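You operate a simulated robot arm through the tools that you are given. There is no shell and no other tool. Be economical: measure what you need, move in short steps, check, and stop when the job is done.

The job below is to be done with a simulated two-armed robot. You get a single attempt, and the scene is never put back.

TASK
Start the pipe rig on the purple line and set about 20 litres a minute.
Fine: mains on and that lever open before the pump; set the flow by the black wheel; other lines stay shut.

The check looks at the end state, three seconds after you hand in, the way a careful person would. Anything else that was tipped, shoved, dropped, spilled or broken makes it a failure.

THE ROBOT
Two 7-joint arms with fingered hands on one trunk, on a base that drives. Base frame: it is fixed to the floor where the robot stands at the start and does not move with it; the origin is under the middle of the robot, x ahead of it, y to its left, z up; the surface under the hand at the start is at about z = 760. Units: mm, rad, N and s.
The left shoulder is at the start at [70, 153, 1422], the right one opposite. With the tool pointing down near the work surface each hand reaches from about 100 to 700 mm from the robot's upright axis, wherever it stands, measured 20 degrees to its own side. Places, roughly: blue lever [600, -400, 1100]; left green lever [1300, 900, 800]; mains switch [800, -200, 1300]; pump switch of the pipe rig [800, -200, 1200]; purple lever [1000, 200, 800]; right green lever [900, 300, 800]; yellow lever [1000, 200, 800]. Payload 3.9 kg a hand.
Tool frame (each hand has its own): the origin (TCP) lies between the finger pads and is the grasp point; the fingertips stand 30 mm ahead of it; z points along the fingers, y is the line along which they close. Largest opening 104 mm; the body of the gripper starts 35 mm behind the TCP. The gripper is a hand of 4 fingers: y runs from the thumb to the fingers, the wrist lies at [-17, -104, -178] in the tool frame.
Orientation is that of the tool frame in the base frame, as [roll, pitch, yaw] about the fixed x, y, z axes, in that order (R = Rz(yaw) Ry(pitch) Rx(roll)). With the fingers straight down and the wrist toward the robot, the tool's x, y and z point along [0, 1, 0], [1, 0, 0] and [0, 0, -1] of the base frame.

THE INTERFACE
- The arms move only by the tool servo_tool. It takes "left_motion", "right_motion" or both (then of equal length, played together; a hand with none holds still); each is text: rows parted by semicolons, each of 6 numbers parted by spaces: the shift along the tool's x, y, z in mm, then the turn, a rotation vector about the tool's x, y, z in rad. In form: dx dy dz ax ay az; .... A call has 1 to 10 rows; each row shifts and turns the commanded pose from where the row before left it, along the tool's axes as they then stand. Each row takes 0.2 s and may step no farther than 50 mm and 0.15 rad from the row before; otherwise, the whole call is refused. Where a pose cannot be reached the arm comes as near as it can. A force on the tool above 40 N (or 10 N above the force at the start of the call, whichever is more), or a blocked arm, ends the call early, and 0.2 s more pass. In this call time passes only in rows, and 0.2 s behind the last. The reply holds the time, the measured pose of the TCP, the force on the tool along the base axes, the opening and the grip force, in the units named above and with some noise, with the torque about the TCP (base axes, N m) and any sound that the robot's microphone picked up, and new pictures: "views" is both (left out), scene, wrist or none (wrist: the cameras of the hands that moved).
- Cameras (640 x 400 px; columns grow to the right, rows downward): "scene" is now at [142.3, -4.7, 1664.6]; the picture's right is [-0.05, -1.00, 0.00], its down [-0.46, 0.02, -0.89] and it looks along [0.89, -0.04, -0.46] (base axes); focal length 223 px, centre (320, 200). "left" rides on the left gripper at [-66, -90, -126] in its tool frame; the picture's right is [-0.78, -0.30, 0.56], its down [0.57, -0.70, 0.42] and it looks along [0.27, 0.65, 0.71] (tool axes); focal length 275 px, centre (320, 200). "right" rides on the right gripper at [66, -90, -126] in its tool frame; the picture's right is [-0.78, 0.30, -0.56], its down [-0.57, -0.70, 0.42] and it looks along [-0.27, 0.65, 0.71] (tool axes); focal length 275 px, centre (320, 200).
- move_column(by): slides the trunk up (or, below 0, down) by that many mm; the arms and the scene camera ride with it, the base frame stays. It gives what a move gives, with no picture.
- base_move(legs): drives the robot by 1 to 6 legs, each [ahead, turn to the left] in mm and rad, along the robot's own axes; the way and the turn of a leg run together, so that a leg with both is an arc; at most 1500 mm and 3.142 rad a leg. The arms and the cameras ride along, it lands a little off, and it stops where it bumps. It gives what a move gives, and a new picture of the scene camera.
- finger_targets(index, middle, ring, thumb_bend, thumb_turn, hand): sets how far each is bent, from 0 (flat) to 1 (curled in); at 0.3 the hand is open as for a grip, at 0.7 the pads meet at the TCP. One left out holds its place. A second passes; each finger stops where it meets its share of the squeeze, and holds until it gets a number again. It is the only way to open and close the hand. It gives what a move gives, with no picture; readings hold the bend of each and the force on the fingers (four entries, about 0 where the hand has none), thumb and palm. thumb_turn goes from beside the hand (0) to across from the fingers (1), as for a grip.
- turn_head(pan, tilt): turns the head with the scene camera to pan (to the left, within 1.501 rad either way) and tilt (down, from -0.506 to 1.204), counted from straight ahead of the robot. It gives what a move gives, and a new picture of the scene camera.
- locate(camera, pixels): for up to 12 pixels [column, row] of the newest picture of that camera ("zoom" is the newest enlarged one), the place [x, y, z] in the base frame of the surface seen there, good to about 2 mm. The clock stands still meanwhile.
- zoom(camera, box): a new picture of the part [left, top, right, bottom] of that camera's present view, enlarged. The clock stands still meanwhile.
- close_job(): hands the job in; it is judged then, once.

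Keep the steps short. Do not move on a guess: measure, check each grasp and each placing, and mend mistakes. In all there are 80 turns and 260 pictures (those below and enlarged ones count). Leave the grippers open and the arms clear of the work at the hand-in unless told otherwise, and finish with a single line.

The tools are called after "Emit:" as a command line: name --argument value ..., lists and objects as JSON in quotes. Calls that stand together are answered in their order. servo_tool: Moves the arms, as the interface text tells. Its arguments: {"type":"object","properties":{"left_motion":{"type":"string"},"right_motion":{"type":"string"},"views":{"type":"string","enum":["both","scene","wrist","none"]}},"required":[]} The other tools are called the same way: move_column (by) slides the trunk up or down; finger_targets (index, middle, ring, thumb_bend, thumb_turn, hand) moves the fingers one by one; base_move (legs) drives the base; turn_head (pan, tilt) turns the head that bears the scene camera; locate (camera, pixels) gives the place of the surface under pixels of a picture; zoom (camera, box) takes an enlarged picture of a part of a camera's view; close_job () hands the job in.

At the start:

```text
time_s: 0.0
left_tcp_pos: [587.6, 226.7, 1501.0]
left_orientation: [3.141, 0.001, 1.572]
left_wrist_force: [-0.3, 0.7, 0.3]
left_moment: [-0.01, -0.01, -0.02]
left_finger_gap: 103.5
left_grip_force: 0.0
left_shape: jaw
left_bend: [0.3, 0.3, 0.3, 0.3, 0.97]
left_finger forces: [0.0, 0.0, 0.1, 0.1, 0.0, 0.0]
right_tcp_pos: [460.3, -216.8, 1546.2]
right_orientation: [-3.141, 0.001, 1.571]
right_wrist_force: [-0.2, -0.3, 0.3]
right_moment: [0.0, 0.0, 0.0]
right_finger_gap: 103.5
right_grip_force: 0.1
right_shape: jaw
right_bend: [0.3, 0.3, 0.3, 0.3, 0.97]
right_finger forces: [0.0, 0.1, 0.0, 0.0, 0.0, 0.1]
trunk travel left (down, up): [-875.0, 65.0]
robot x, y, heading: [1.0, -3.0, 0.001]
head pan, tilt: [-0.045, 0.475]
```

scene: 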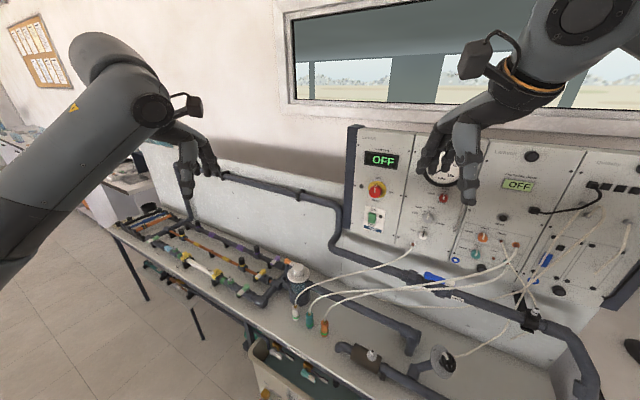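
right: 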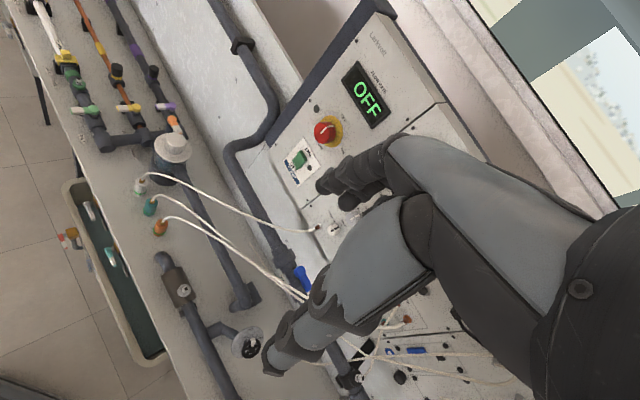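
left: 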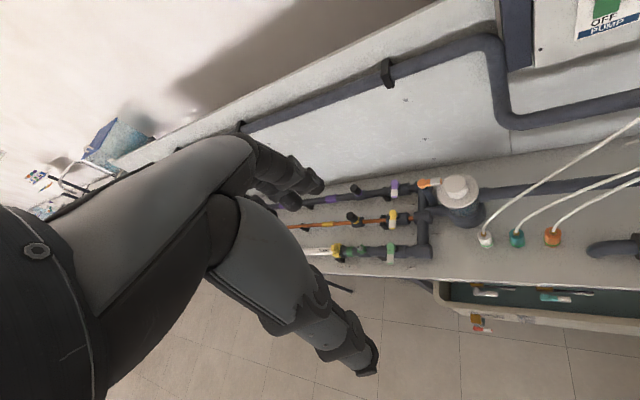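

The scene shows the panel (top right), with pipes and levers on the bench at left. I'll enlarge the panel and the lever area first.

Emit:
zoom --camera "scene" --box '[340, 120, 540, 245]'

Emit:
zoom --camera "scene" --box '[120, 190, 340, 328]'

Emit:
zoom --camera "scene" --box '[300, 250, 600, 400]'

```text
3.20 times, centred on (440, 182) of scene
```

zoom: 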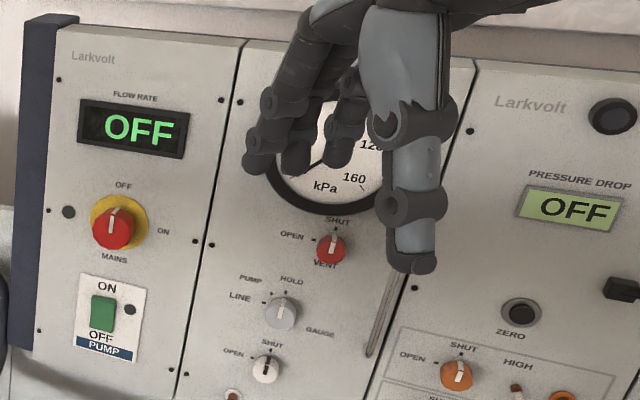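

```text
2.90 times, centred on (230, 259) of scene
```

zoom: 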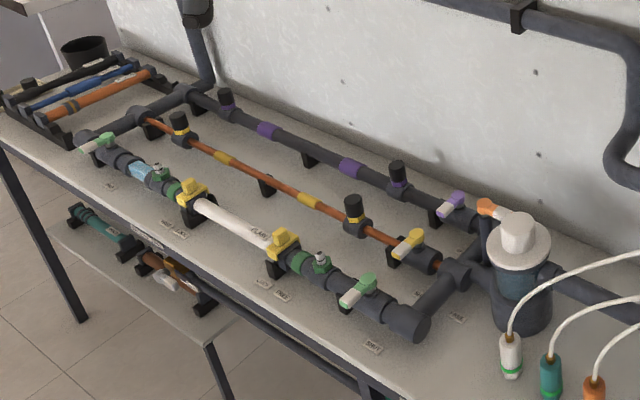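

```text
2.13 times, centred on (450, 325) of scene
```

zoom: 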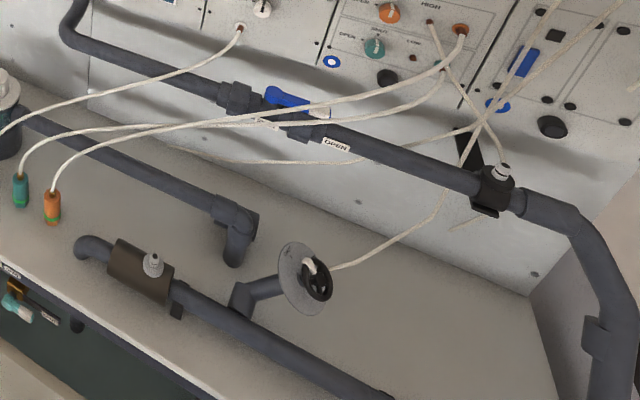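

Next I'll measure the controls: mains knob, pump switch, levers, black wheel and blue lever.

Emit:
zoom --camera "left" --box '[320, 150, 520, 275]'

Emit:
locate --camera "scene" --pixels '[[376, 190], [372, 218], [381, 160], [278, 262], [271, 269], [261, 275], [245, 292], [158, 238], [444, 360], [449, 362], [434, 279], [297, 268]]'

Emit:
zoom --camera "scene" --box '[400, 260, 480, 310]'

Emit:
zoom --camera "scene" --box '[210, 245, 306, 305]'

Emit:
zoom --camera "scene" --box '[400, 330, 480, 380]'

```text
3.20 times, centred on (420, 212) of left
```

zoom: 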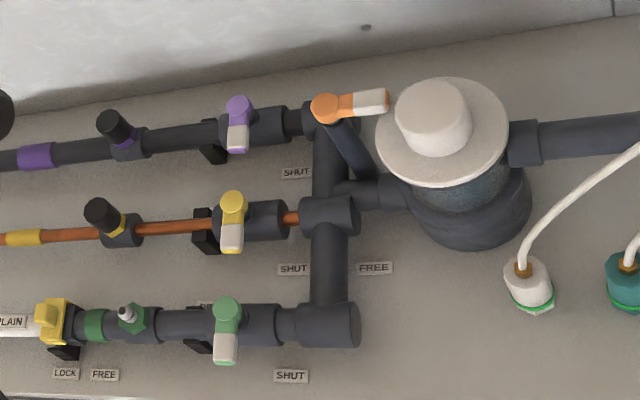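

```text
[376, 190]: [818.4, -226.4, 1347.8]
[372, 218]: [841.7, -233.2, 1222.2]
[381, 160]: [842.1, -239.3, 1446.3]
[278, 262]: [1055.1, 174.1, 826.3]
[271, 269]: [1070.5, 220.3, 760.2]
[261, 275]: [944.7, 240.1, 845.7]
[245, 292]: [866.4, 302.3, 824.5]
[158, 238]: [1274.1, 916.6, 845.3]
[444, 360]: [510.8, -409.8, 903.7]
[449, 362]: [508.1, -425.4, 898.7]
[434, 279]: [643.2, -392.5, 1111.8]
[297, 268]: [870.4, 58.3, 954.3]
```

```text
8.00 times, centred on (440, 285) of scene
```

zoom: 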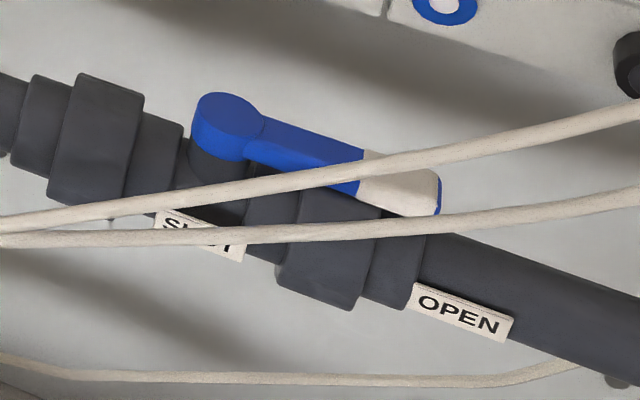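

```text
6.67 times, centred on (258, 275) of scene
```

zoom: 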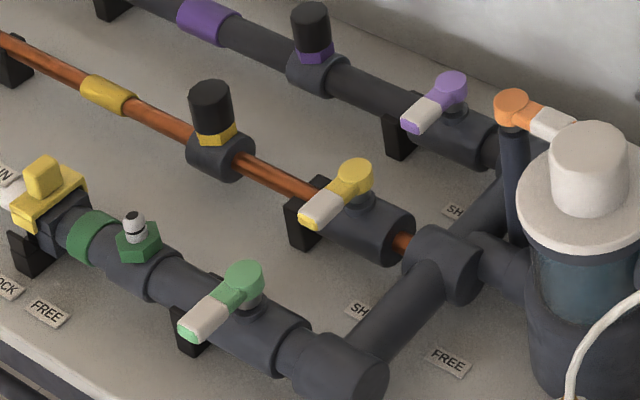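

```text
8.00 times, centred on (440, 355) of scene
```

zoom: 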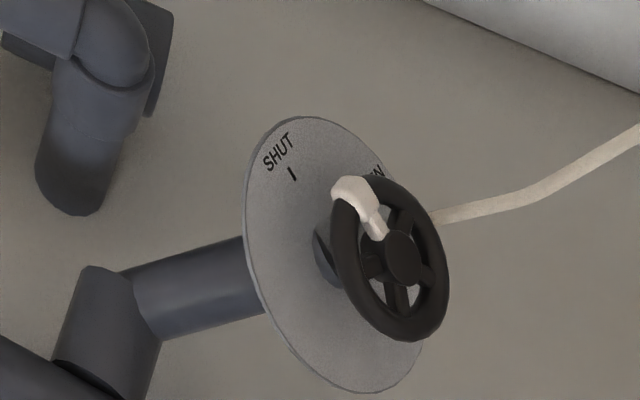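

Purple, yellow and right green all sit across their pipes (shut), blue lies along its pipe at OPEN. I'll measure the panel plane, the bench edge and the wheel dial.

Emit:
locate --camera "scene" --pixels '[[362, 205], [365, 140], [395, 230], [405, 160], [500, 220], [560, 200], [240, 320], [180, 275], [420, 395], [340, 375], [300, 380], [560, 390]]'

Emit:
locate --camera "zoom" --pixels '[[258, 220], [290, 135], [340, 340], [400, 255], [352, 190], [385, 190], [440, 250], [385, 325], [340, 230], [375, 235], [300, 280], [405, 350]]'

Emit:
turn_head --pan -0.6 --tilt 0.7

```text
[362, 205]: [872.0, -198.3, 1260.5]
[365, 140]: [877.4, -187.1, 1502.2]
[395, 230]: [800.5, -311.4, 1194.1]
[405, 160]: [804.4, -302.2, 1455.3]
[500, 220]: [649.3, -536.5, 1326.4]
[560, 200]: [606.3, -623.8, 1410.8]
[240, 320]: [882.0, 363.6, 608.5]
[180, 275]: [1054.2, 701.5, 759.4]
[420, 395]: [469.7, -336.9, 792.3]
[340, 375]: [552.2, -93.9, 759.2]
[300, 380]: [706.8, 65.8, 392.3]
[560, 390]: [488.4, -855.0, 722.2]
```

```text
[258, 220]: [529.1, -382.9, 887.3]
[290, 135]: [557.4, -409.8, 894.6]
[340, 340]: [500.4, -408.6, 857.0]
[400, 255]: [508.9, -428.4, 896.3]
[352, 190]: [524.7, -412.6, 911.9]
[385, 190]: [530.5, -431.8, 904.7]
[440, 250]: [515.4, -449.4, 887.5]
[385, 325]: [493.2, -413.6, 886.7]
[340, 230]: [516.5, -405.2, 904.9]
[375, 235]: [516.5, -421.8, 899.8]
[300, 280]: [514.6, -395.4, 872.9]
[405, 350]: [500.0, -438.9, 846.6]
```

```text
time_s: 1.0
left_tcp_pos: [587.6, 224.7, 1500.4]
left_orientation: [3.141, 0.0, 1.569]
left_wrist_force: [-0.2, 0.2, -0.6]
left_moment: [-0.02, 0.0, 0.02]
left_finger_gap: 103.6
left_grip_force: 0.1
left_shape: jaw
left_bend: [0.3, 0.3, 0.3, 0.3, 0.97]
left_finger forces: [0.1, 0.1, 0.1, 0.1, 0.0, 0.0]
right_tcp_pos: [460.5, -216.9, 1546.4]
right_orientation: [-3.141, 0.0, 1.572]
right_wrist_force: [0.9, -0.5, 0.3]
right_moment: [0.01, 0.0, -0.02]
right_finger_gap: 103.5
right_grip_force: 0.2
right_shape: jaw
right_bend: [0.3, 0.3, 0.3, 0.3, 0.97]
right_finger forces: [0.0, 0.1, 0.0, 0.1, 0.0, 0.0]
trunk travel left (down, up): [-875.0, 65.0]
robot x, y, heading: [-0.5, 0.1, -0.001]
head pan, tilt: [-0.6, 0.7]
```

scene: 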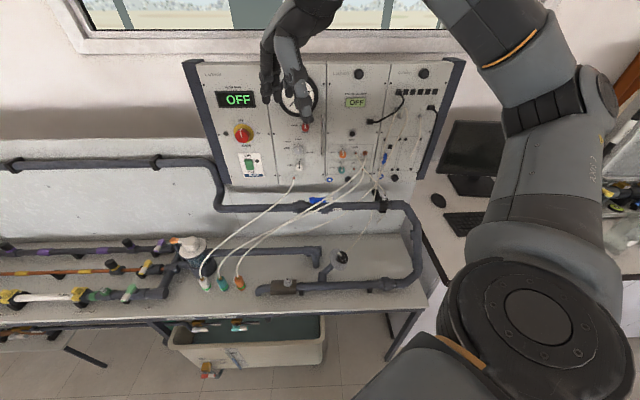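

The panel is vertical with normal ≈ (-0.85, 0.53). I'll measure the bench front edge, re-check the wheel, and look closely at the dial and the panel from here.

Emit:
locate --camera "scene" --pixels '[[400, 312], [330, 310], [180, 318], [60, 327], [10, 333], [170, 345], [325, 365], [320, 320], [250, 134], [250, 162], [244, 137], [338, 256]]'

Emit:
zoom --camera "scene" --box '[310, 235, 374, 275]'

Emit:
zoom --camera "scene" --box '[200, 75, 328, 195]'

```text
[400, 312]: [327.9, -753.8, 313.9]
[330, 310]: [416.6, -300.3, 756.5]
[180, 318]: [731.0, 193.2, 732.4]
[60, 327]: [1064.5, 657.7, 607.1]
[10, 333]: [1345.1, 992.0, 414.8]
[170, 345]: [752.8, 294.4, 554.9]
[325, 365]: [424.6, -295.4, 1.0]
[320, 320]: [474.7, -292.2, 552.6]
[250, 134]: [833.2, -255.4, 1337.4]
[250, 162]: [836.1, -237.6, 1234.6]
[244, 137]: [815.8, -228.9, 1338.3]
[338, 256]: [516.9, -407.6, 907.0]
```

```text
10.00 times, centred on (342, 255) of scene
```

zoom: 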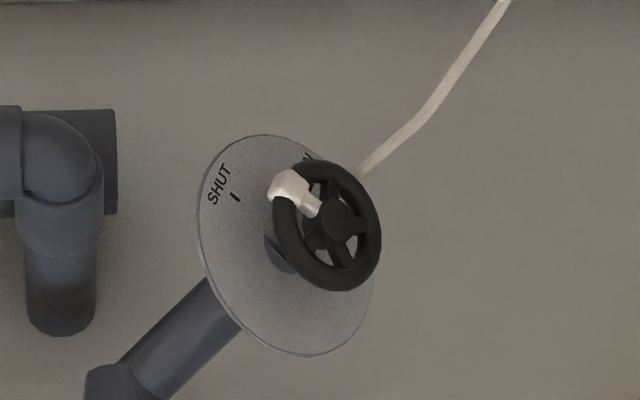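

```text
3.33 times, centred on (264, 135) of scene
```

zoom: 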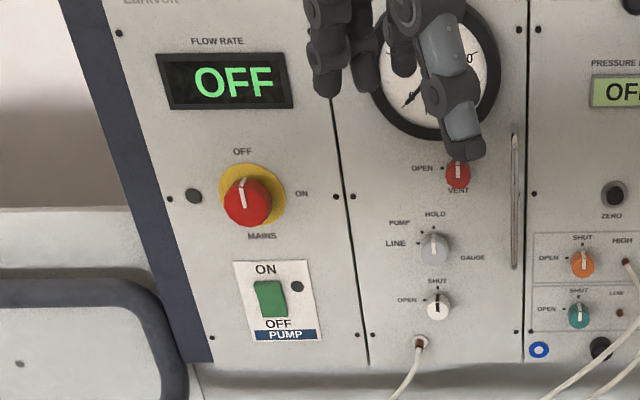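

Pointer of the wheel stands about at SHUT. I turn the base to face the bench squarely (−0.555 rad); there is free space around the arms.

Emit:
base_move --legs '[[0, -0.555]]'

Emit:
turn_head --pan 0.3 --tilt 0.5

```text
time_s: 2.9
left_tcp_pos: [620.7, -112.9, 1500.1]
left_orientation: [3.14, -0.001, 1.024]
left_wrist_force: [-0.7, 0.3, -1.0]
left_moment: [-0.01, 0.01, 0.0]
left_finger_gap: 103.5
left_grip_force: 0.1
left_shape: jaw
left_bend: [0.3, 0.3, 0.3, 0.3, 0.97]
left_finger forces: [0.1, 0.0, 0.0, 0.0, 0.0, 0.0]
right_tcp_pos: [282.3, -422.5, 1546.9]
right_orientation: [-3.14, 0.0, 1.024]
right_wrist_force: [-0.4, 0.2, 0.9]
right_moment: [-0.01, 0.04, 0.01]
right_finger_gap: 103.4
right_grip_force: 0.2
right_shape: jaw
right_bend: [0.3, 0.3, 0.3, 0.3, 0.97]
right_finger forces: [0.0, 0.0, 0.0, 0.0, 0.1, 0.1]
trunk travel left (down, up): [-875.0, 65.0]
robot x, y, heading: [-3.8, -0.3, -0.545]
head pan, tilt: [-0.6, 0.7]
```

scene: 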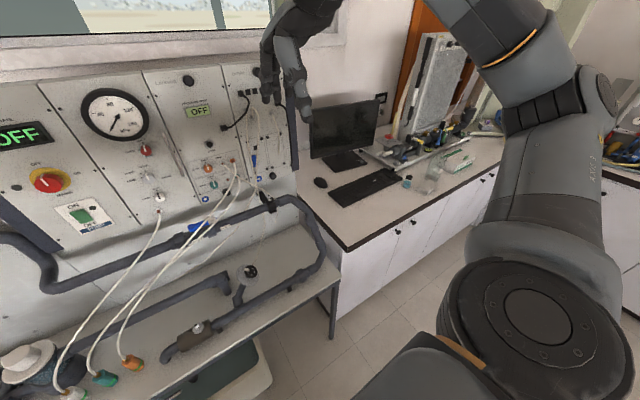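

```text
time_s: 4.1
left_tcp_pos: [620.3, -112.4, 1500.4]
left_orientation: [-3.141, 0.001, 1.024]
left_wrist_force: [0.8, 0.0, 0.0]
left_moment: [-0.02, -0.05, -0.01]
left_finger_gap: 103.6
left_grip_force: 0.0
left_shape: jaw
left_bend: [0.3, 0.3, 0.3, 0.3, 0.97]
left_finger forces: [0.0, 0.0, 0.1, 0.0, 0.0, 0.1]
right_tcp_pos: [281.3, -425.0, 1547.0]
right_orientation: [3.141, 0.0, 1.025]
right_wrist_force: [0.0, -0.1, -0.2]
right_moment: [0.0, 0.01, -0.01]
right_finger_gap: 103.8
right_grip_force: 0.1
right_shape: jaw
right_bend: [0.3, 0.3, 0.3, 0.3, 0.97]
right_finger forces: [0.0, 0.0, 0.0, 0.0, 0.0, 0.1]
trunk travel left (down, up): [-875.0, 65.0]
robot x, y, heading: [-5.4, 3.2, -0.552]
head pan, tilt: [0.3, 0.499]
```

scene: 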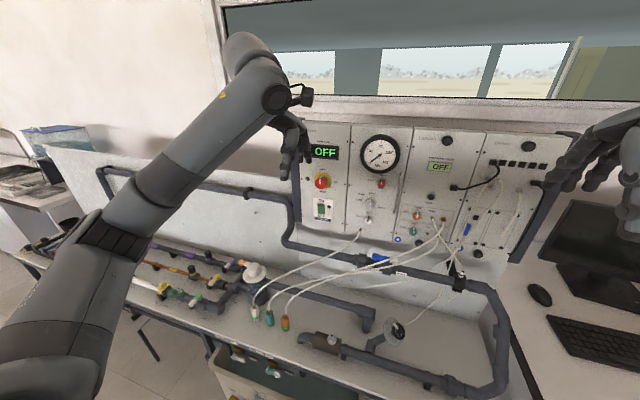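

Left hand is at 250 mm in front of the panel. I tilt it from pointing down to pointing at the panel, turning about its own x.

Emit:
servo_tool --left_motion "0 0 0 -0.15 0 0; 0 0 0 -0.15 0 0; 0 0 0 -0.15 0 0; 0 0 0 -0.15 0 0; 0 0 0 -0.15 0 0; 0 0 0 -0.15 0 0; 0 0 0 -0.15 0 0; 0 0 0 -0.15 0 0; 0 0 0 -0.15 0 0; 0 0 0 -0.15 0 0" --views "none"

Emit:
servo_tool --left_motion "0 0 0 -0.07 0 0; 0 -40 0 0 0 0; 0 -40 0 0 0 0; 0 -40 0 0 0 0; 0 -40 0 0 0 0" --views "both"

```text
time_s: 6.3
left_tcp_pos: [618.7, -114.6, 1500.3]
left_orientation: [1.644, -0.003, 1.027]
left_wrist_force: [-0.5, 0.2, 0.6]
left_moment: [0.01, -0.01, 0.02]
left_finger_gap: 103.7
left_grip_force: 0.1
left_shape: jaw
left_bend: [0.3, 0.3, 0.3, 0.3, 0.97]
left_finger forces: [0.1, 0.0, 0.0, 0.0, 0.0, 0.0]
right_tcp_pos: [280.7, -427.9, 1546.7]
right_orientation: [3.142, -0.001, 1.025]
right_wrist_force: [-0.8, -1.0, 0.0]
right_moment: [-0.01, -0.01, 0.0]
right_finger_gap: 103.8
right_grip_force: 0.0
right_shape: jaw
right_bend: [0.3, 0.3, 0.3, 0.3, 0.97]
right_finger forces: [0.0, 0.0, 0.2, 0.0, 0.1, 0.0]
trunk travel left (down, up): [-875.0, 65.0]
robot x, y, heading: [-2.2, 0.6, -0.548]
head pan, tilt: [0.3, 0.499]
```

```text
time_s: 7.5
left_tcp_pos: [620.4, -111.8, 1346.0]
left_orientation: [1.563, -0.025, 1.026]
left_wrist_force: [0.9, -0.4, 0.4]
left_moment: [-0.03, 0.01, -0.02]
left_finger_gap: 103.7
left_grip_force: 0.1
left_shape: jaw
left_bend: [0.3, 0.3, 0.3, 0.3, 0.97]
left_finger forces: [0.0, 0.1, 0.0, 0.0, 0.1, 0.0]
right_tcp_pos: [281.9, -424.7, 1546.8]
right_orientation: [3.141, 0.0, 1.024]
right_wrist_force: [-0.1, -0.1, 1.0]
right_moment: [0.0, -0.01, -0.01]
right_finger_gap: 103.5
right_grip_force: 0.1
right_shape: jaw
right_bend: [0.3, 0.3, 0.3, 0.3, 0.97]
right_finger forces: [0.0, 0.0, 0.0, 0.0, 0.1, 0.1]
trunk travel left (down, up): [-875.0, 65.0]
robot x, y, heading: [3.5, -2.2, -0.548]
head pan, tilt: [0.3, 0.499]
```

scene: 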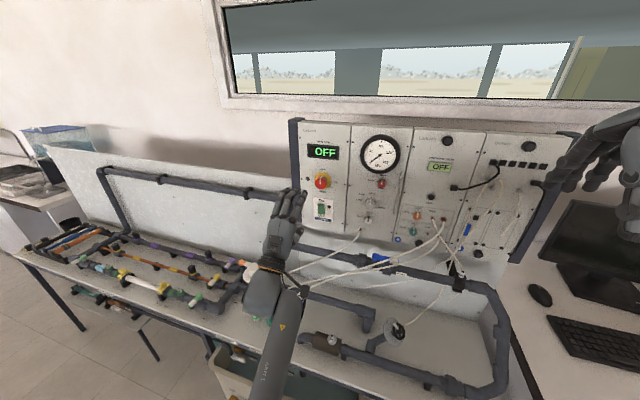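
left: 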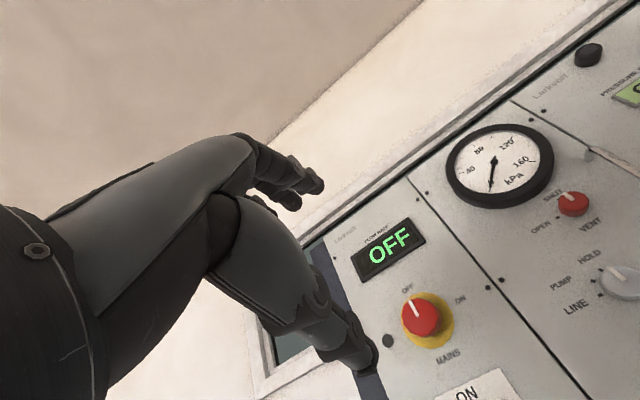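

The tilt worked and the left camera sees the mains knob at (420,317). I'll measure the knob.

Emit:
locate --camera "left" --pixels '[[420, 317], [404, 317], [437, 318], [418, 299], [424, 335], [450, 335], [447, 300], [400, 360], [394, 240], [465, 395]]'

Emit:
zoom --camera "left" --box '[360, 260, 488, 340]'

```text
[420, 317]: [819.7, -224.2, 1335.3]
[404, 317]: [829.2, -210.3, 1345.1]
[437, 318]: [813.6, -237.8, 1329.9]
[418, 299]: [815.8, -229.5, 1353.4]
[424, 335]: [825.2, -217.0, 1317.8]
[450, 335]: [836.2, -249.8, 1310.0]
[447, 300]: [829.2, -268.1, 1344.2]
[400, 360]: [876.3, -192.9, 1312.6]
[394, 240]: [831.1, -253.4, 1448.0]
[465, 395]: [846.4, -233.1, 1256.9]
```

```text
5.00 times, centred on (424, 300) of left
```

zoom: 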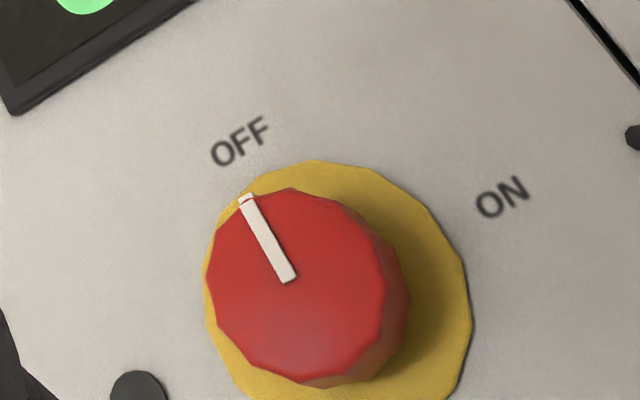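

Knob face centre ≈ (820, −225, 1336), Ø≈38, 25 mm proud. I approach 170 mm along the tool axis and look.

Emit:
servo_tool --left_motion "7 -10 20 0 0 -0.025; 0 0 50 0 0 0; 0 0 50 0 0 0; 0 0 40 0 0 0; 0 0 10 0 0 0" --views "both"

```text
time_s: 8.7
left_tcp_pos: [767.8, -194.7, 1328.9]
left_orientation: [1.573, 0.024, 1.024]
left_wrist_force: [-0.7, 0.5, -0.1]
left_moment: [-0.03, -0.01, -0.03]
left_finger_gap: 103.8
left_grip_force: 0.0
left_shape: jaw
left_bend: [0.3, 0.3, 0.3, 0.3, 0.97]
left_finger forces: [0.0, 0.0, 0.1, 0.0, 0.1, 0.0]
right_tcp_pos: [282.0, -424.9, 1546.0]
right_orientation: [-3.141, 0.0, 1.024]
right_wrist_force: [0.3, -0.2, 0.3]
right_moment: [0.0, -0.02, -0.04]
right_finger_gap: 103.5
right_grip_force: 0.0
right_shape: jaw
right_bend: [0.3, 0.3, 0.3, 0.3, 0.97]
right_finger forces: [0.1, 0.0, 0.0, 0.0, 0.0, 0.0]
trunk travel left (down, up): [-875.0, 65.0]
robot x, y, heading: [1.0, 1.3, -0.544]
head pan, tilt: [0.3, 0.499]
```

scene: 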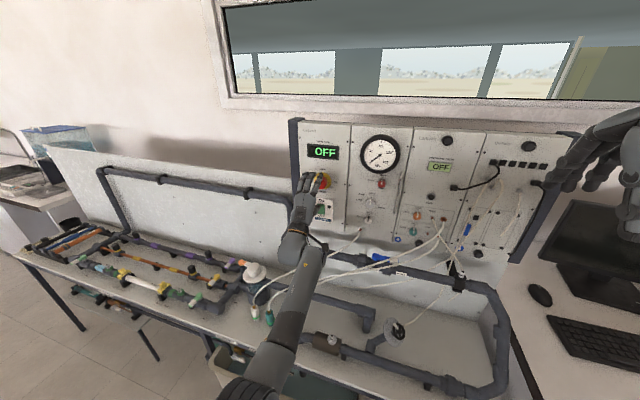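
left: 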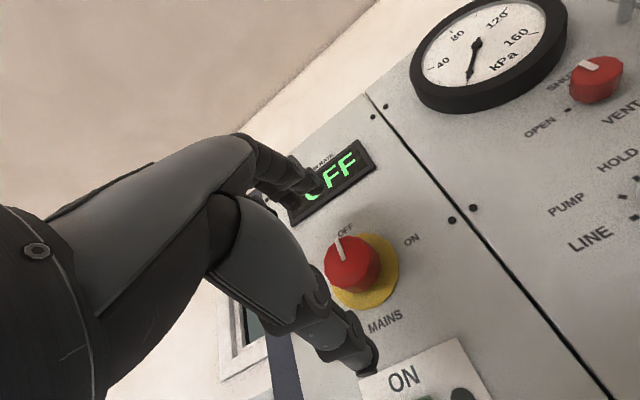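

Alignment is good (knob lies right on the tool axis, I'm ~7 mm low). I pre-close the hand to about 52 mm, then advance.

Emit:
finger_targets --hand "left" --index 0.5 --middle 0.5 --ring 0.5 --thumb_bend 0.48

Emit:
servo_tool --left_motion "0 7 10 0 0 0; 0 0 12 0 0 0; 0 0 10 0 0 0" --views "wrist"

```text
time_s: 9.7
left_tcp_pos: [767.4, -194.5, 1326.6]
left_orientation: [1.573, 0.025, 1.025]
left_wrist_force: [0.6, 0.2, 0.6]
left_moment: [-0.01, 0.0, 0.01]
left_finger_gap: 57.0
left_grip_force: 0.1
left_shape: fingers
left_bend: [0.5, 0.5, 0.5, 0.48, 0.97]
left_finger forces: [0.1, 0.0, 0.0, 0.0, 0.1, 0.0]
right_tcp_pos: [282.0, -425.4, 1547.0]
right_orientation: [3.141, 0.001, 1.025]
right_wrist_force: [0.4, 0.5, -0.6]
right_moment: [-0.04, 0.0, 0.04]
right_finger_gap: 103.4
right_grip_force: 0.0
right_shape: jaw
right_bend: [0.3, 0.3, 0.3, 0.3, 0.97]
right_finger forces: [0.0, 0.0, 0.0, 0.0, 0.0, 0.1]
trunk travel left (down, up): [-875.0, 65.0]
robot x, y, heading: [3.4, 1.1, -0.551]
head pan, tilt: [0.3, 0.499]
```

```text
time_s: 10.5
left_tcp_pos: [795.8, -210.4, 1335.7]
left_orientation: [1.573, 0.025, 1.024]
left_wrist_force: [0.1, -0.8, -0.3]
left_moment: [0.09, 0.02, -0.03]
left_finger_gap: 56.6
left_grip_force: 0.1
left_shape: fingers
left_bend: [0.5, 0.5, 0.5, 0.48, 0.97]
left_finger forces: [0.1, 0.1, 0.0, 0.0, 0.1, 0.0]
right_tcp_pos: [281.5, -425.9, 1546.6]
right_orientation: [-3.142, 0.0, 1.024]
right_wrist_force: [-0.7, 0.6, -0.4]
right_moment: [0.02, -0.01, 0.0]
right_finger_gap: 103.4
right_grip_force: 0.0
right_shape: jaw
right_bend: [0.3, 0.3, 0.3, 0.3, 0.97]
right_finger forces: [0.0, 0.0, 0.1, 0.1, 0.0, 0.0]
trunk travel left (down, up): [-875.0, 65.0]
robot x, y, heading: [3.7, 2.9, -0.544]
head pan, tilt: [0.3, 0.499]
```

left: 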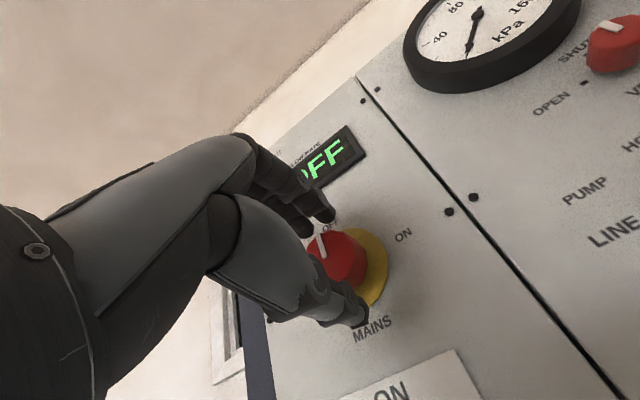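

No contact yet; 10 mm more, then close on the knob.

Emit:
servo_tool --left_motion "0 0 6 0 0 0; 0 0 6 0 0 0" --views "none"

Emit:
finger_targets --hand "left" --index 0.7 --middle 0.7 --ring 0.7 --thumb_bend 0.7

Emit:
zoom --camera "left" --box '[230, 150, 470, 300]'

```text
time_s: 11.1
left_tcp_pos: [806.3, -218.9, 1336.5]
left_orientation: [1.573, 0.021, 1.024]
left_wrist_force: [-0.1, -0.7, -0.1]
left_moment: [0.0, -0.02, -0.01]
left_finger_gap: 56.8
left_grip_force: 0.1
left_shape: fingers
left_bend: [0.5, 0.5, 0.5, 0.48, 0.97]
left_finger forces: [0.0, 0.0, 0.1, 0.0, 0.0, 0.0]
right_tcp_pos: [281.2, -424.7, 1547.6]
right_orientation: [3.141, -0.001, 1.024]
right_wrist_force: [0.4, -0.1, -0.9]
right_moment: [0.01, 0.02, 0.01]
right_finger_gap: 103.5
right_grip_force: 0.0
right_shape: jaw
right_bend: [0.3, 0.3, 0.3, 0.3, 0.97]
right_finger forces: [0.1, 0.0, 0.1, 0.0, 0.0, 0.1]
trunk travel left (down, up): [-875.0, 65.0]
robot x, y, heading: [-0.4, 3.8, -0.545]
head pan, tilt: [0.3, 0.499]
```

```text
time_s: 12.1
left_tcp_pos: [805.8, -218.7, 1338.5]
left_orientation: [1.57, 0.023, 1.026]
left_wrist_force: [5.6, -1.8, 10.1]
left_moment: [-0.09, -0.25, 0.06]
left_finger_gap: 33.4
left_grip_force: 14.0
left_shape: fingers
left_bend: [0.58, 0.59, 0.7, 0.6, 0.97]
left_finger forces: [9.4, 9.9, 0.0, 0.1, 8.5, 0.1]
right_tcp_pos: [280.8, -425.7, 1546.5]
right_orientation: [-3.14, 0.0, 1.026]
right_wrist_force: [-0.4, 0.9, -0.4]
right_moment: [-0.02, 0.02, -0.01]
right_finger_gap: 103.6
right_grip_force: 0.1
right_shape: jaw
right_bend: [0.3, 0.3, 0.3, 0.3, 0.97]
right_finger forces: [0.0, 0.0, 0.0, 0.1, 0.1, 0.1]
trunk travel left (down, up): [-875.0, 65.0]
robot x, y, heading: [-0.1, 0.5, -0.548]
head pan, tilt: [0.3, 0.499]
```

```text
2.67 times, centred on (350, 225) of left
```

zoom: 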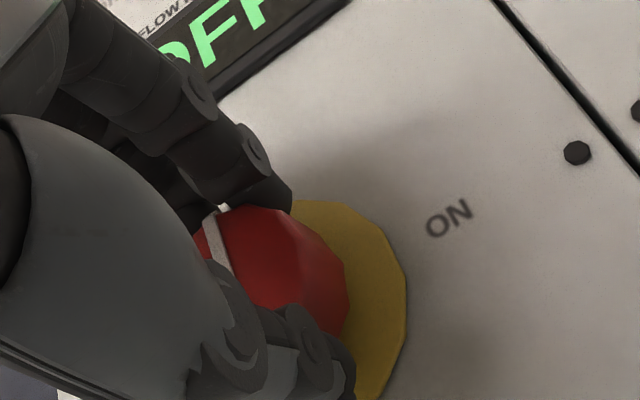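

Gripped (14 N, gap 33 mm). Now turn clockwise about the tool's z, half first.

Emit:
servo_tool --left_motion "0 0 0 0 0 0.15; 0 0 0 0 0 0.15; 0 0 0 0 0 0.15; 0 0 0 0 0 0.15; 0 0 0 0 0 0.15; 0 0 0 0 0 0.15" --views "wrist"

```text
time_s: 13.5
left_tcp_pos: [806.7, -218.0, 1337.2]
left_orientation: [1.572, -0.877, 1.023]
left_wrist_force: [0.8, -1.9, 5.6]
left_moment: [-0.14, -0.17, -0.01]
left_finger_gap: 33.2
left_grip_force: 13.6
left_shape: fingers
left_bend: [0.59, 0.6, 0.7, 0.6, 0.96]
left_finger forces: [7.5, 8.4, 0.0, 0.0, 11.3, 0.1]
right_tcp_pos: [280.0, -423.9, 1546.6]
right_orientation: [-3.141, 0.0, 1.023]
right_wrist_force: [0.2, 0.3, -0.7]
right_moment: [-0.01, 0.02, 0.01]
right_finger_gap: 103.3
right_grip_force: 0.0
right_shape: jaw
right_bend: [0.3, 0.3, 0.3, 0.3, 0.97]
right_finger forces: [0.0, 0.0, 0.1, 0.1, 0.0, 0.1]
trunk travel left (down, up): [-875.0, 65.0]
robot x, y, heading: [-2.6, 0.6, -0.546]
head pan, tilt: [0.3, 0.499]
```

left: 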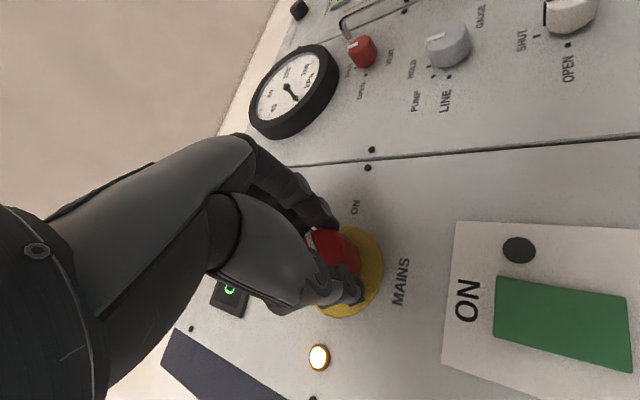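

The mains lamp at (318,357) is already lit; I continue to the ON stop.

Emit:
servo_tool --left_motion "0 0 0 0 0 0.15; 0 0 0 0 0 0.15; 0 0 0 0 0 0.15; 0 0 0 0 0 0.15; 0 0 0 0 0 0.07" --views "both"

Emit:
zoom --camera "left" --box '[230, 150, 470, 300]'

```text
time_s: 14.7
left_tcp_pos: [806.4, -217.5, 1335.7]
left_orientation: [1.76, -1.547, 0.836]
left_wrist_force: [-1.5, 1.4, -1.9]
left_moment: [0.02, -0.01, -0.07]
left_finger_gap: 33.0
left_grip_force: 13.8
left_shape: fingers
left_bend: [0.6, 0.61, 0.7, 0.6, 0.95]
left_finger forces: [7.4, 7.1, 0.0, 0.1, 13.2, 0.0]
right_tcp_pos: [281.3, -424.7, 1546.5]
right_orientation: [3.142, 0.0, 1.024]
right_wrist_force: [-0.5, -0.4, -0.4]
right_moment: [-0.01, -0.01, 0.0]
right_finger_gap: 103.6
right_grip_force: 0.0
right_shape: jaw
right_bend: [0.3, 0.3, 0.3, 0.3, 0.97]
right_finger forces: [0.0, 0.1, 0.1, 0.0, 0.0, 0.0]
trunk travel left (down, up): [-875.0, 65.0]
robot x, y, heading: [0.6, -0.6, -0.551]
head pan, tilt: [0.3, 0.499]
```

scene: 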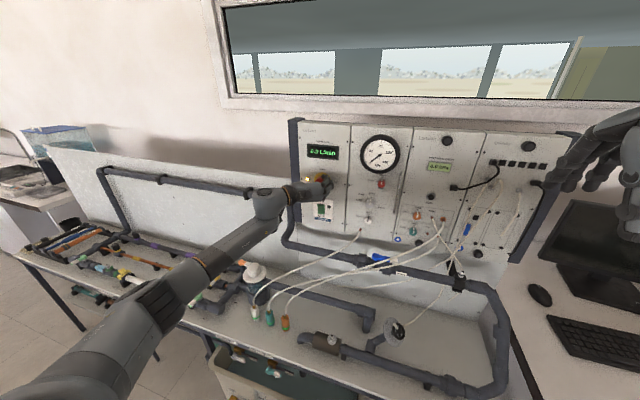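
left: 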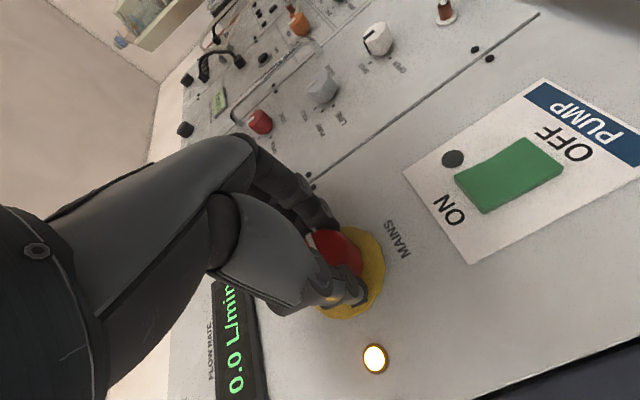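

```text
2.67 times, centred on (350, 225) of left
```

zoom: 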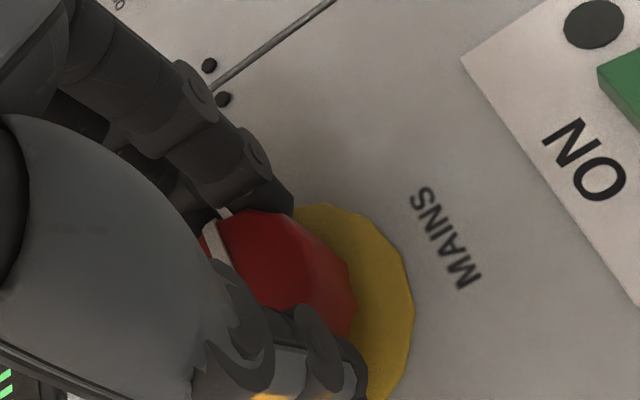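

Mains is on, display "0.0 L/min". I open the fingers moderately and back out.

Emit:
finger_targets --hand "left" --index 0.45 --middle 0.45 --ring 0.45 --thumb_bend 0.45

Emit:
servo_tool --left_motion "0 0 -30 0 0 0; 0 0 -50 0 0 0; 0 0 -50 0 0 0; 0 0 -50 0 0 0; 0 0 -20 0 0 -0.15; 0 0 0 0 0 -0.15; 0 0 0 0 0 -0.15; 0 0 0 0 0 -0.15; 0 0 0 0 0 -0.15; 0 0 0 0 0 -0.15" --views "scene"

Emit:
zoom --camera "scene" --box '[280, 120, 440, 240]'

Emit:
zoom --camera "scene" --box '[20, 215, 260, 320]'

```text
time_s: 15.7
left_tcp_pos: [808.0, -216.0, 1336.0]
left_orientation: [1.693, -1.545, 0.901]
left_wrist_force: [0.5, 0.3, 0.2]
left_moment: [0.01, 0.02, 0.03]
left_finger_gap: 66.0
left_grip_force: 0.1
left_shape: fingers
left_bend: [0.45, 0.45, 0.45, 0.45, 0.97]
left_finger forces: [0.0, 0.0, 0.0, 0.0, 0.0, 0.0]
right_tcp_pos: [281.3, -424.1, 1548.0]
right_orientation: [3.142, -0.001, 1.026]
right_wrist_force: [-0.5, 0.5, -0.2]
right_moment: [0.0, 0.01, 0.03]
right_finger_gap: 103.9
right_grip_force: 0.1
right_shape: jaw
right_bend: [0.3, 0.3, 0.3, 0.3, 0.97]
right_finger forces: [0.0, 0.0, 0.1, 0.0, 0.0, 0.0]
trunk travel left (down, up): [-875.0, 65.0]
robot x, y, heading: [-1.4, -1.7, -0.55]
head pan, tilt: [0.3, 0.499]
```

```text
time_s: 17.9
left_tcp_pos: [634.8, -113.5, 1336.7]
left_orientation: [1.573, -0.644, 1.021]
left_wrist_force: [0.4, 0.4, -0.2]
left_moment: [-0.01, 0.01, 0.02]
left_finger_gap: 66.1
left_grip_force: 0.0
left_shape: fingers
left_bend: [0.45, 0.45, 0.45, 0.45, 0.97]
left_finger forces: [0.1, 0.1, 0.0, 0.0, 0.0, 0.0]
right_tcp_pos: [280.4, -426.0, 1546.6]
right_orientation: [3.14, 0.0, 1.026]
right_wrist_force: [0.4, -1.0, 0.5]
right_moment: [0.02, -0.03, 0.0]
right_finger_gap: 103.8
right_grip_force: 0.1
right_shape: jaw
right_bend: [0.3, 0.3, 0.3, 0.3, 0.97]
right_finger forces: [0.1, 0.0, 0.1, 0.0, 0.0, 0.0]
trunk travel left (down, up): [-875.0, 65.0]
robot x, y, heading: [1.9, -2.1, -0.545]
head pan, tilt: [0.3, 0.499]
```

scene: 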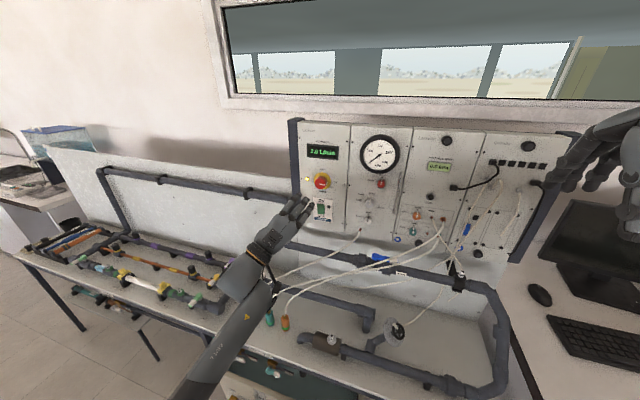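

```text
3.33 times, centred on (360, 180) of scene
```

zoom: 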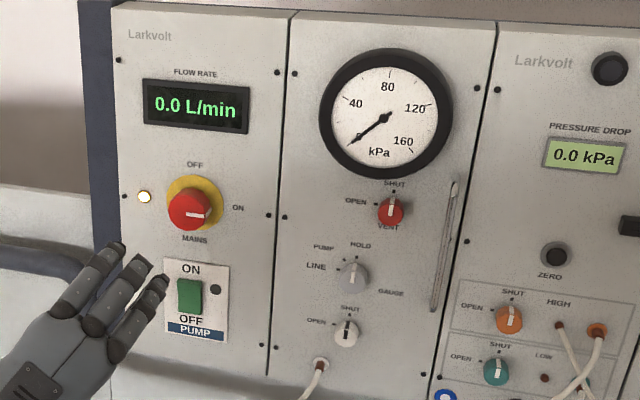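

```text
2.67 times, centred on (140, 268) of scene
```

zoom: 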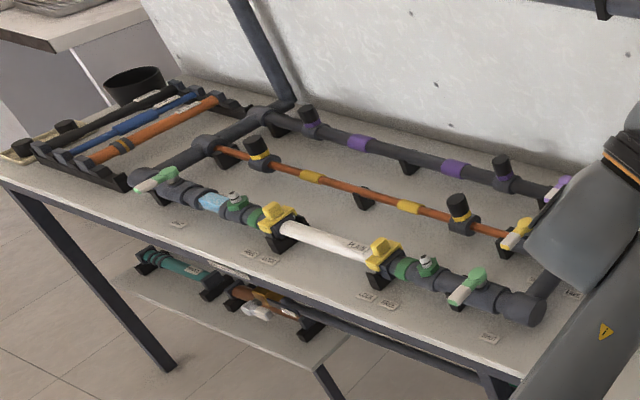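

Mains knob reads ON and lamp lit. I fold the left hand back to pointing down (still high above the bench) before driving to the purple lever.

Emit:
servo_tool --left_motion "0 0 -20 0 0 -0.15; 0 0 -20 0 0 -0.15; 0 0 -20 0 0 -0.15; 0 0 0 0 0 -0.15; 0 0 0 0 0 -0.044; 0 20 0 0.15 0 0; 0 20 0 0.15 0 0; 0 20 0 0.15 0 0; 0 20 0 0.15 0 0; 0 20 0 0.15 0 0" --views "none"

Emit:
servo_tool --left_motion "0 0 0 0.15 0 0; 0 0 0 0.15 0 0; 0 0 0 0.15 0 0; 0 0 0 0.15 0 0; 0 0 0 0.15 0 0; 0 0 0 0.07 0 0" --views "none"

Emit:
turn_head --pan 0.7 --tilt 0.9

```text
time_s: 20.1
left_tcp_pos: [609.9, -97.7, 1431.4]
left_orientation: [2.324, -0.001, 1.024]
left_wrist_force: [0.0, 0.7, -0.3]
left_moment: [-0.01, 0.02, 0.03]
left_finger_gap: 66.5
left_grip_force: 0.1
left_shape: fingers
left_bend: [0.45, 0.45, 0.45, 0.45, 0.97]
left_finger forces: [0.0, 0.0, 0.0, 0.0, 0.1, 0.1]
right_tcp_pos: [282.7, -425.0, 1546.1]
right_orientation: [-3.139, 0.0, 1.026]
right_wrist_force: [0.7, -0.2, -0.3]
right_moment: [0.02, 0.01, -0.02]
right_finger_gap: 103.4
right_grip_force: 0.1
right_shape: jaw
right_bend: [0.3, 0.3, 0.3, 0.3, 0.97]
right_finger forces: [0.0, 0.0, 0.0, 0.0, 0.0, 0.1]
trunk travel left (down, up): [-875.0, 65.0]
robot x, y, heading: [1.0, -3.7, -0.551]
head pan, tilt: [0.3, 0.499]
```

```text
time_s: 21.5
left_tcp_pos: [609.7, -97.2, 1432.2]
left_orientation: [-3.137, -0.001, 1.026]
left_wrist_force: [0.1, -0.1, -0.2]
left_moment: [0.01, 0.03, 0.0]
left_finger_gap: 66.5
left_grip_force: 0.1
left_shape: fingers
left_bend: [0.45, 0.45, 0.45, 0.45, 0.97]
left_finger forces: [0.1, 0.0, 0.1, 0.0, 0.0, 0.0]
right_tcp_pos: [281.3, -423.5, 1546.6]
right_orientation: [3.141, 0.0, 1.027]
right_wrist_force: [0.3, -0.4, 1.0]
right_moment: [0.02, 0.05, 0.02]
right_finger_gap: 103.5
right_grip_force: 0.1
right_shape: jaw
right_bend: [0.3, 0.3, 0.3, 0.3, 0.97]
right_finger forces: [0.0, 0.1, 0.0, 0.0, 0.0, 0.1]
trunk travel left (down, up): [-875.0, 65.0]
robot x, y, heading: [2.9, -0.6, -0.546]
head pan, tilt: [0.3, 0.499]
```

```text
time_s: 22.4
left_tcp_pos: [608.4, -98.6, 1431.4]
left_orientation: [3.141, -0.003, 1.024]
left_wrist_force: [-0.4, 0.4, -0.1]
left_moment: [0.01, 0.01, -0.03]
left_finger_gap: 66.2
left_grip_force: 0.0
left_shape: fingers
left_bend: [0.45, 0.45, 0.45, 0.45, 0.97]
left_finger forces: [0.1, 0.0, 0.1, 0.0, 0.0, 0.1]
right_tcp_pos: [280.5, -424.9, 1547.1]
right_orientation: [-3.141, 0.0, 1.023]
right_wrist_force: [0.2, 0.2, 0.3]
right_moment: [0.02, -0.04, -0.03]
right_finger_gap: 103.8
right_grip_force: 0.1
right_shape: jaw
right_bend: [0.3, 0.3, 0.3, 0.3, 0.97]
right_finger forces: [0.0, 0.0, 0.1, 0.0, 0.0, 0.0]
trunk travel left (down, up): [-875.0, 65.0]
robot x, y, heading: [3.1, 1.3, -0.55]
head pan, tilt: [0.7, 0.901]
```

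scene: 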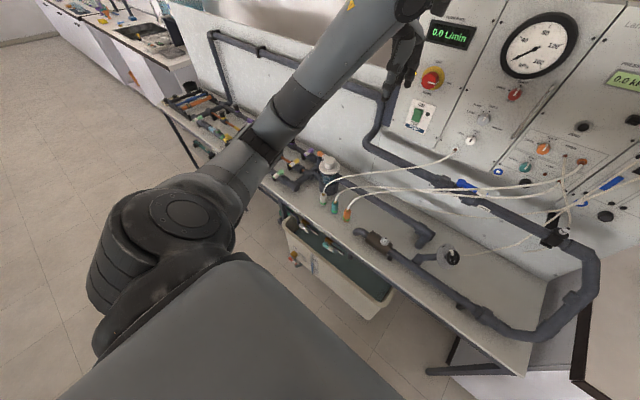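

The floor to the left is clear. I drive to about 120 mm nearer and 480 mm left along the bench, ending square to it.

Emit:
base_move --legs '[[0, 1.326], [495, 0], [0, -1.326]]'

Emit:
turn_head --pan 0.3 --tilt 0.85

```text
time_s: 31.8
left_tcp_pos: [973.7, 257.2, 1429.7]
left_orientation: [-3.141, 0.0, 1.028]
left_wrist_force: [-1.3, -0.5, -0.7]
left_moment: [0.03, 0.01, -0.03]
left_finger_gap: 66.6
left_grip_force: 0.1
left_shape: fingers
left_bend: [0.45, 0.45, 0.45, 0.45, 0.97]
left_finger forces: [0.0, 0.0, 0.1, 0.0, 0.0, 0.0]
right_tcp_pos: [648.0, -72.1, 1547.5]
right_orientation: [3.141, 0.002, 1.028]
right_wrist_force: [0.2, -0.1, -0.7]
right_moment: [-0.02, -0.02, -0.03]
right_finger_gap: 103.6
right_grip_force: 0.0
right_shape: jaw
right_bend: [0.3, 0.3, 0.3, 0.3, 0.97]
right_finger forces: [0.0, 0.1, 0.0, 0.0, 0.0, 0.0]
trunk travel left (down, up): [-875.0, 65.0]
robot x, y, heading: [365.1, 354.6, -0.542]
head pan, tilt: [0.7, 0.901]
```

scene: 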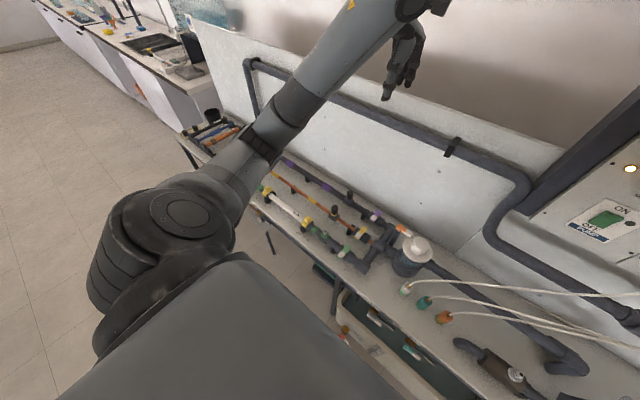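

```text
time_s: 32.7
left_tcp_pos: [971.8, 256.1, 1431.5]
left_orientation: [3.141, -0.003, 1.027]
left_wrist_force: [-0.2, -0.1, -0.7]
left_moment: [0.03, 0.02, -0.03]
left_finger_gap: 66.4
left_grip_force: 0.0
left_shape: fingers
left_bend: [0.45, 0.45, 0.45, 0.45, 0.97]
left_finger forces: [0.1, 0.0, 0.0, 0.0, 0.0, 0.0]
right_tcp_pos: [647.0, -73.0, 1546.5]
right_orientation: [-3.141, 0.0, 1.03]
right_wrist_force: [0.5, 0.6, -0.4]
right_moment: [-0.02, -0.01, -0.01]
right_finger_gap: 103.4
right_grip_force: 0.1
right_shape: jaw
right_bend: [0.3, 0.3, 0.3, 0.3, 0.97]
right_finger forces: [0.1, 0.0, 0.1, 0.0, 0.0, 0.0]
trunk travel left (down, up): [-875.0, 65.0]
robot x, y, heading: [363.7, 352.6, -0.547]
head pan, tilt: [0.3, 0.85]
```

scene: 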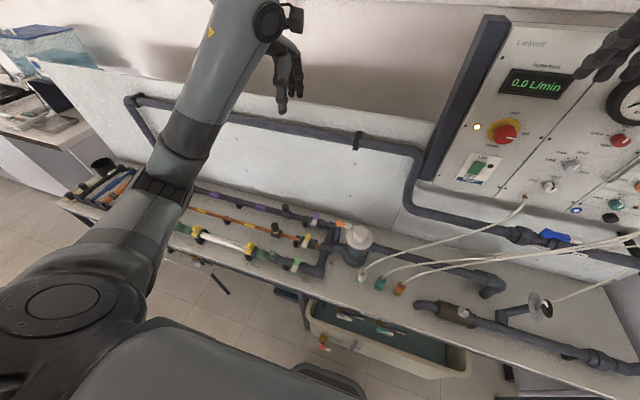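

Now the levers are in good view; enlarge around (310,230) and measure.

Emit:
zoom --camera "scene" --box '[264, 195, 384, 275]'

Emit:
zoom --camera "left" --box '[250, 120, 570, 320]'

```text
5.00 times, centred on (324, 235) of scene
```

zoom: 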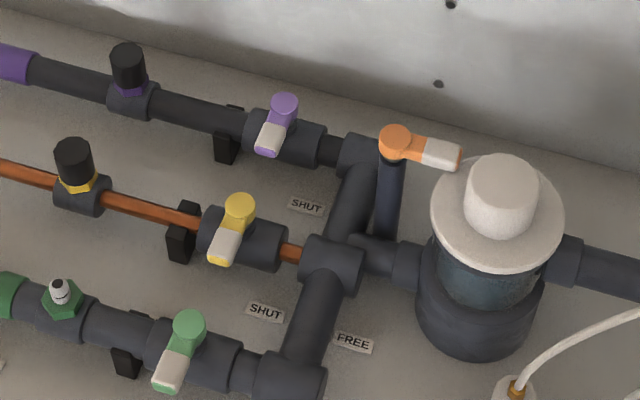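

```text
2.00 times, centred on (410, 220) of left
```

zoom: 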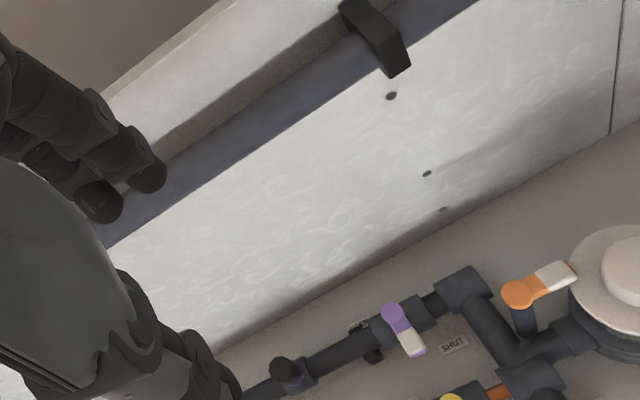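

Measuring the purple lever in the last left zoom.

Emit:
locate --camera "zoom" --pixels '[[392, 314], [414, 350], [403, 330], [408, 355], [420, 345], [383, 345], [425, 312], [462, 285], [516, 295], [350, 355], [285, 368], [453, 344]]'

Emit:
zoom --camera "left" --box '[410, 250, 506, 310]'

Emit:
locate --camera "scene" --pixels '[[320, 216], [317, 224], [312, 237], [308, 244], [289, 209], [280, 227], [351, 225]]'

```text
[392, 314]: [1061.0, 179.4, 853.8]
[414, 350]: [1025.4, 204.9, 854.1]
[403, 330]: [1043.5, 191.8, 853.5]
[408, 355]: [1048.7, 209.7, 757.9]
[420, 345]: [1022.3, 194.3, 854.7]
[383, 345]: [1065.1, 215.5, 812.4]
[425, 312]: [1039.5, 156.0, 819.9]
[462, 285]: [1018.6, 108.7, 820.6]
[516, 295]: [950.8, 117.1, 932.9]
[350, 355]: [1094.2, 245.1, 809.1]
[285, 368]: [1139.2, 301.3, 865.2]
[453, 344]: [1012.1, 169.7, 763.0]
```

```text
6.67 times, centred on (458, 280) of left
```

zoom: 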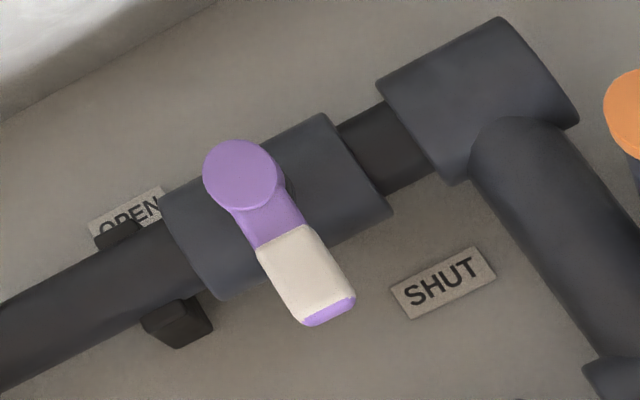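

```text
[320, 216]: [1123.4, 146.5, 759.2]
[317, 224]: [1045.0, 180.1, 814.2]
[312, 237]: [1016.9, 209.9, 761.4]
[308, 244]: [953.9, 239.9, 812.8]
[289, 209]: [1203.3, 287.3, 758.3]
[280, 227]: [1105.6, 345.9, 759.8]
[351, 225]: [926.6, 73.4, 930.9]
```

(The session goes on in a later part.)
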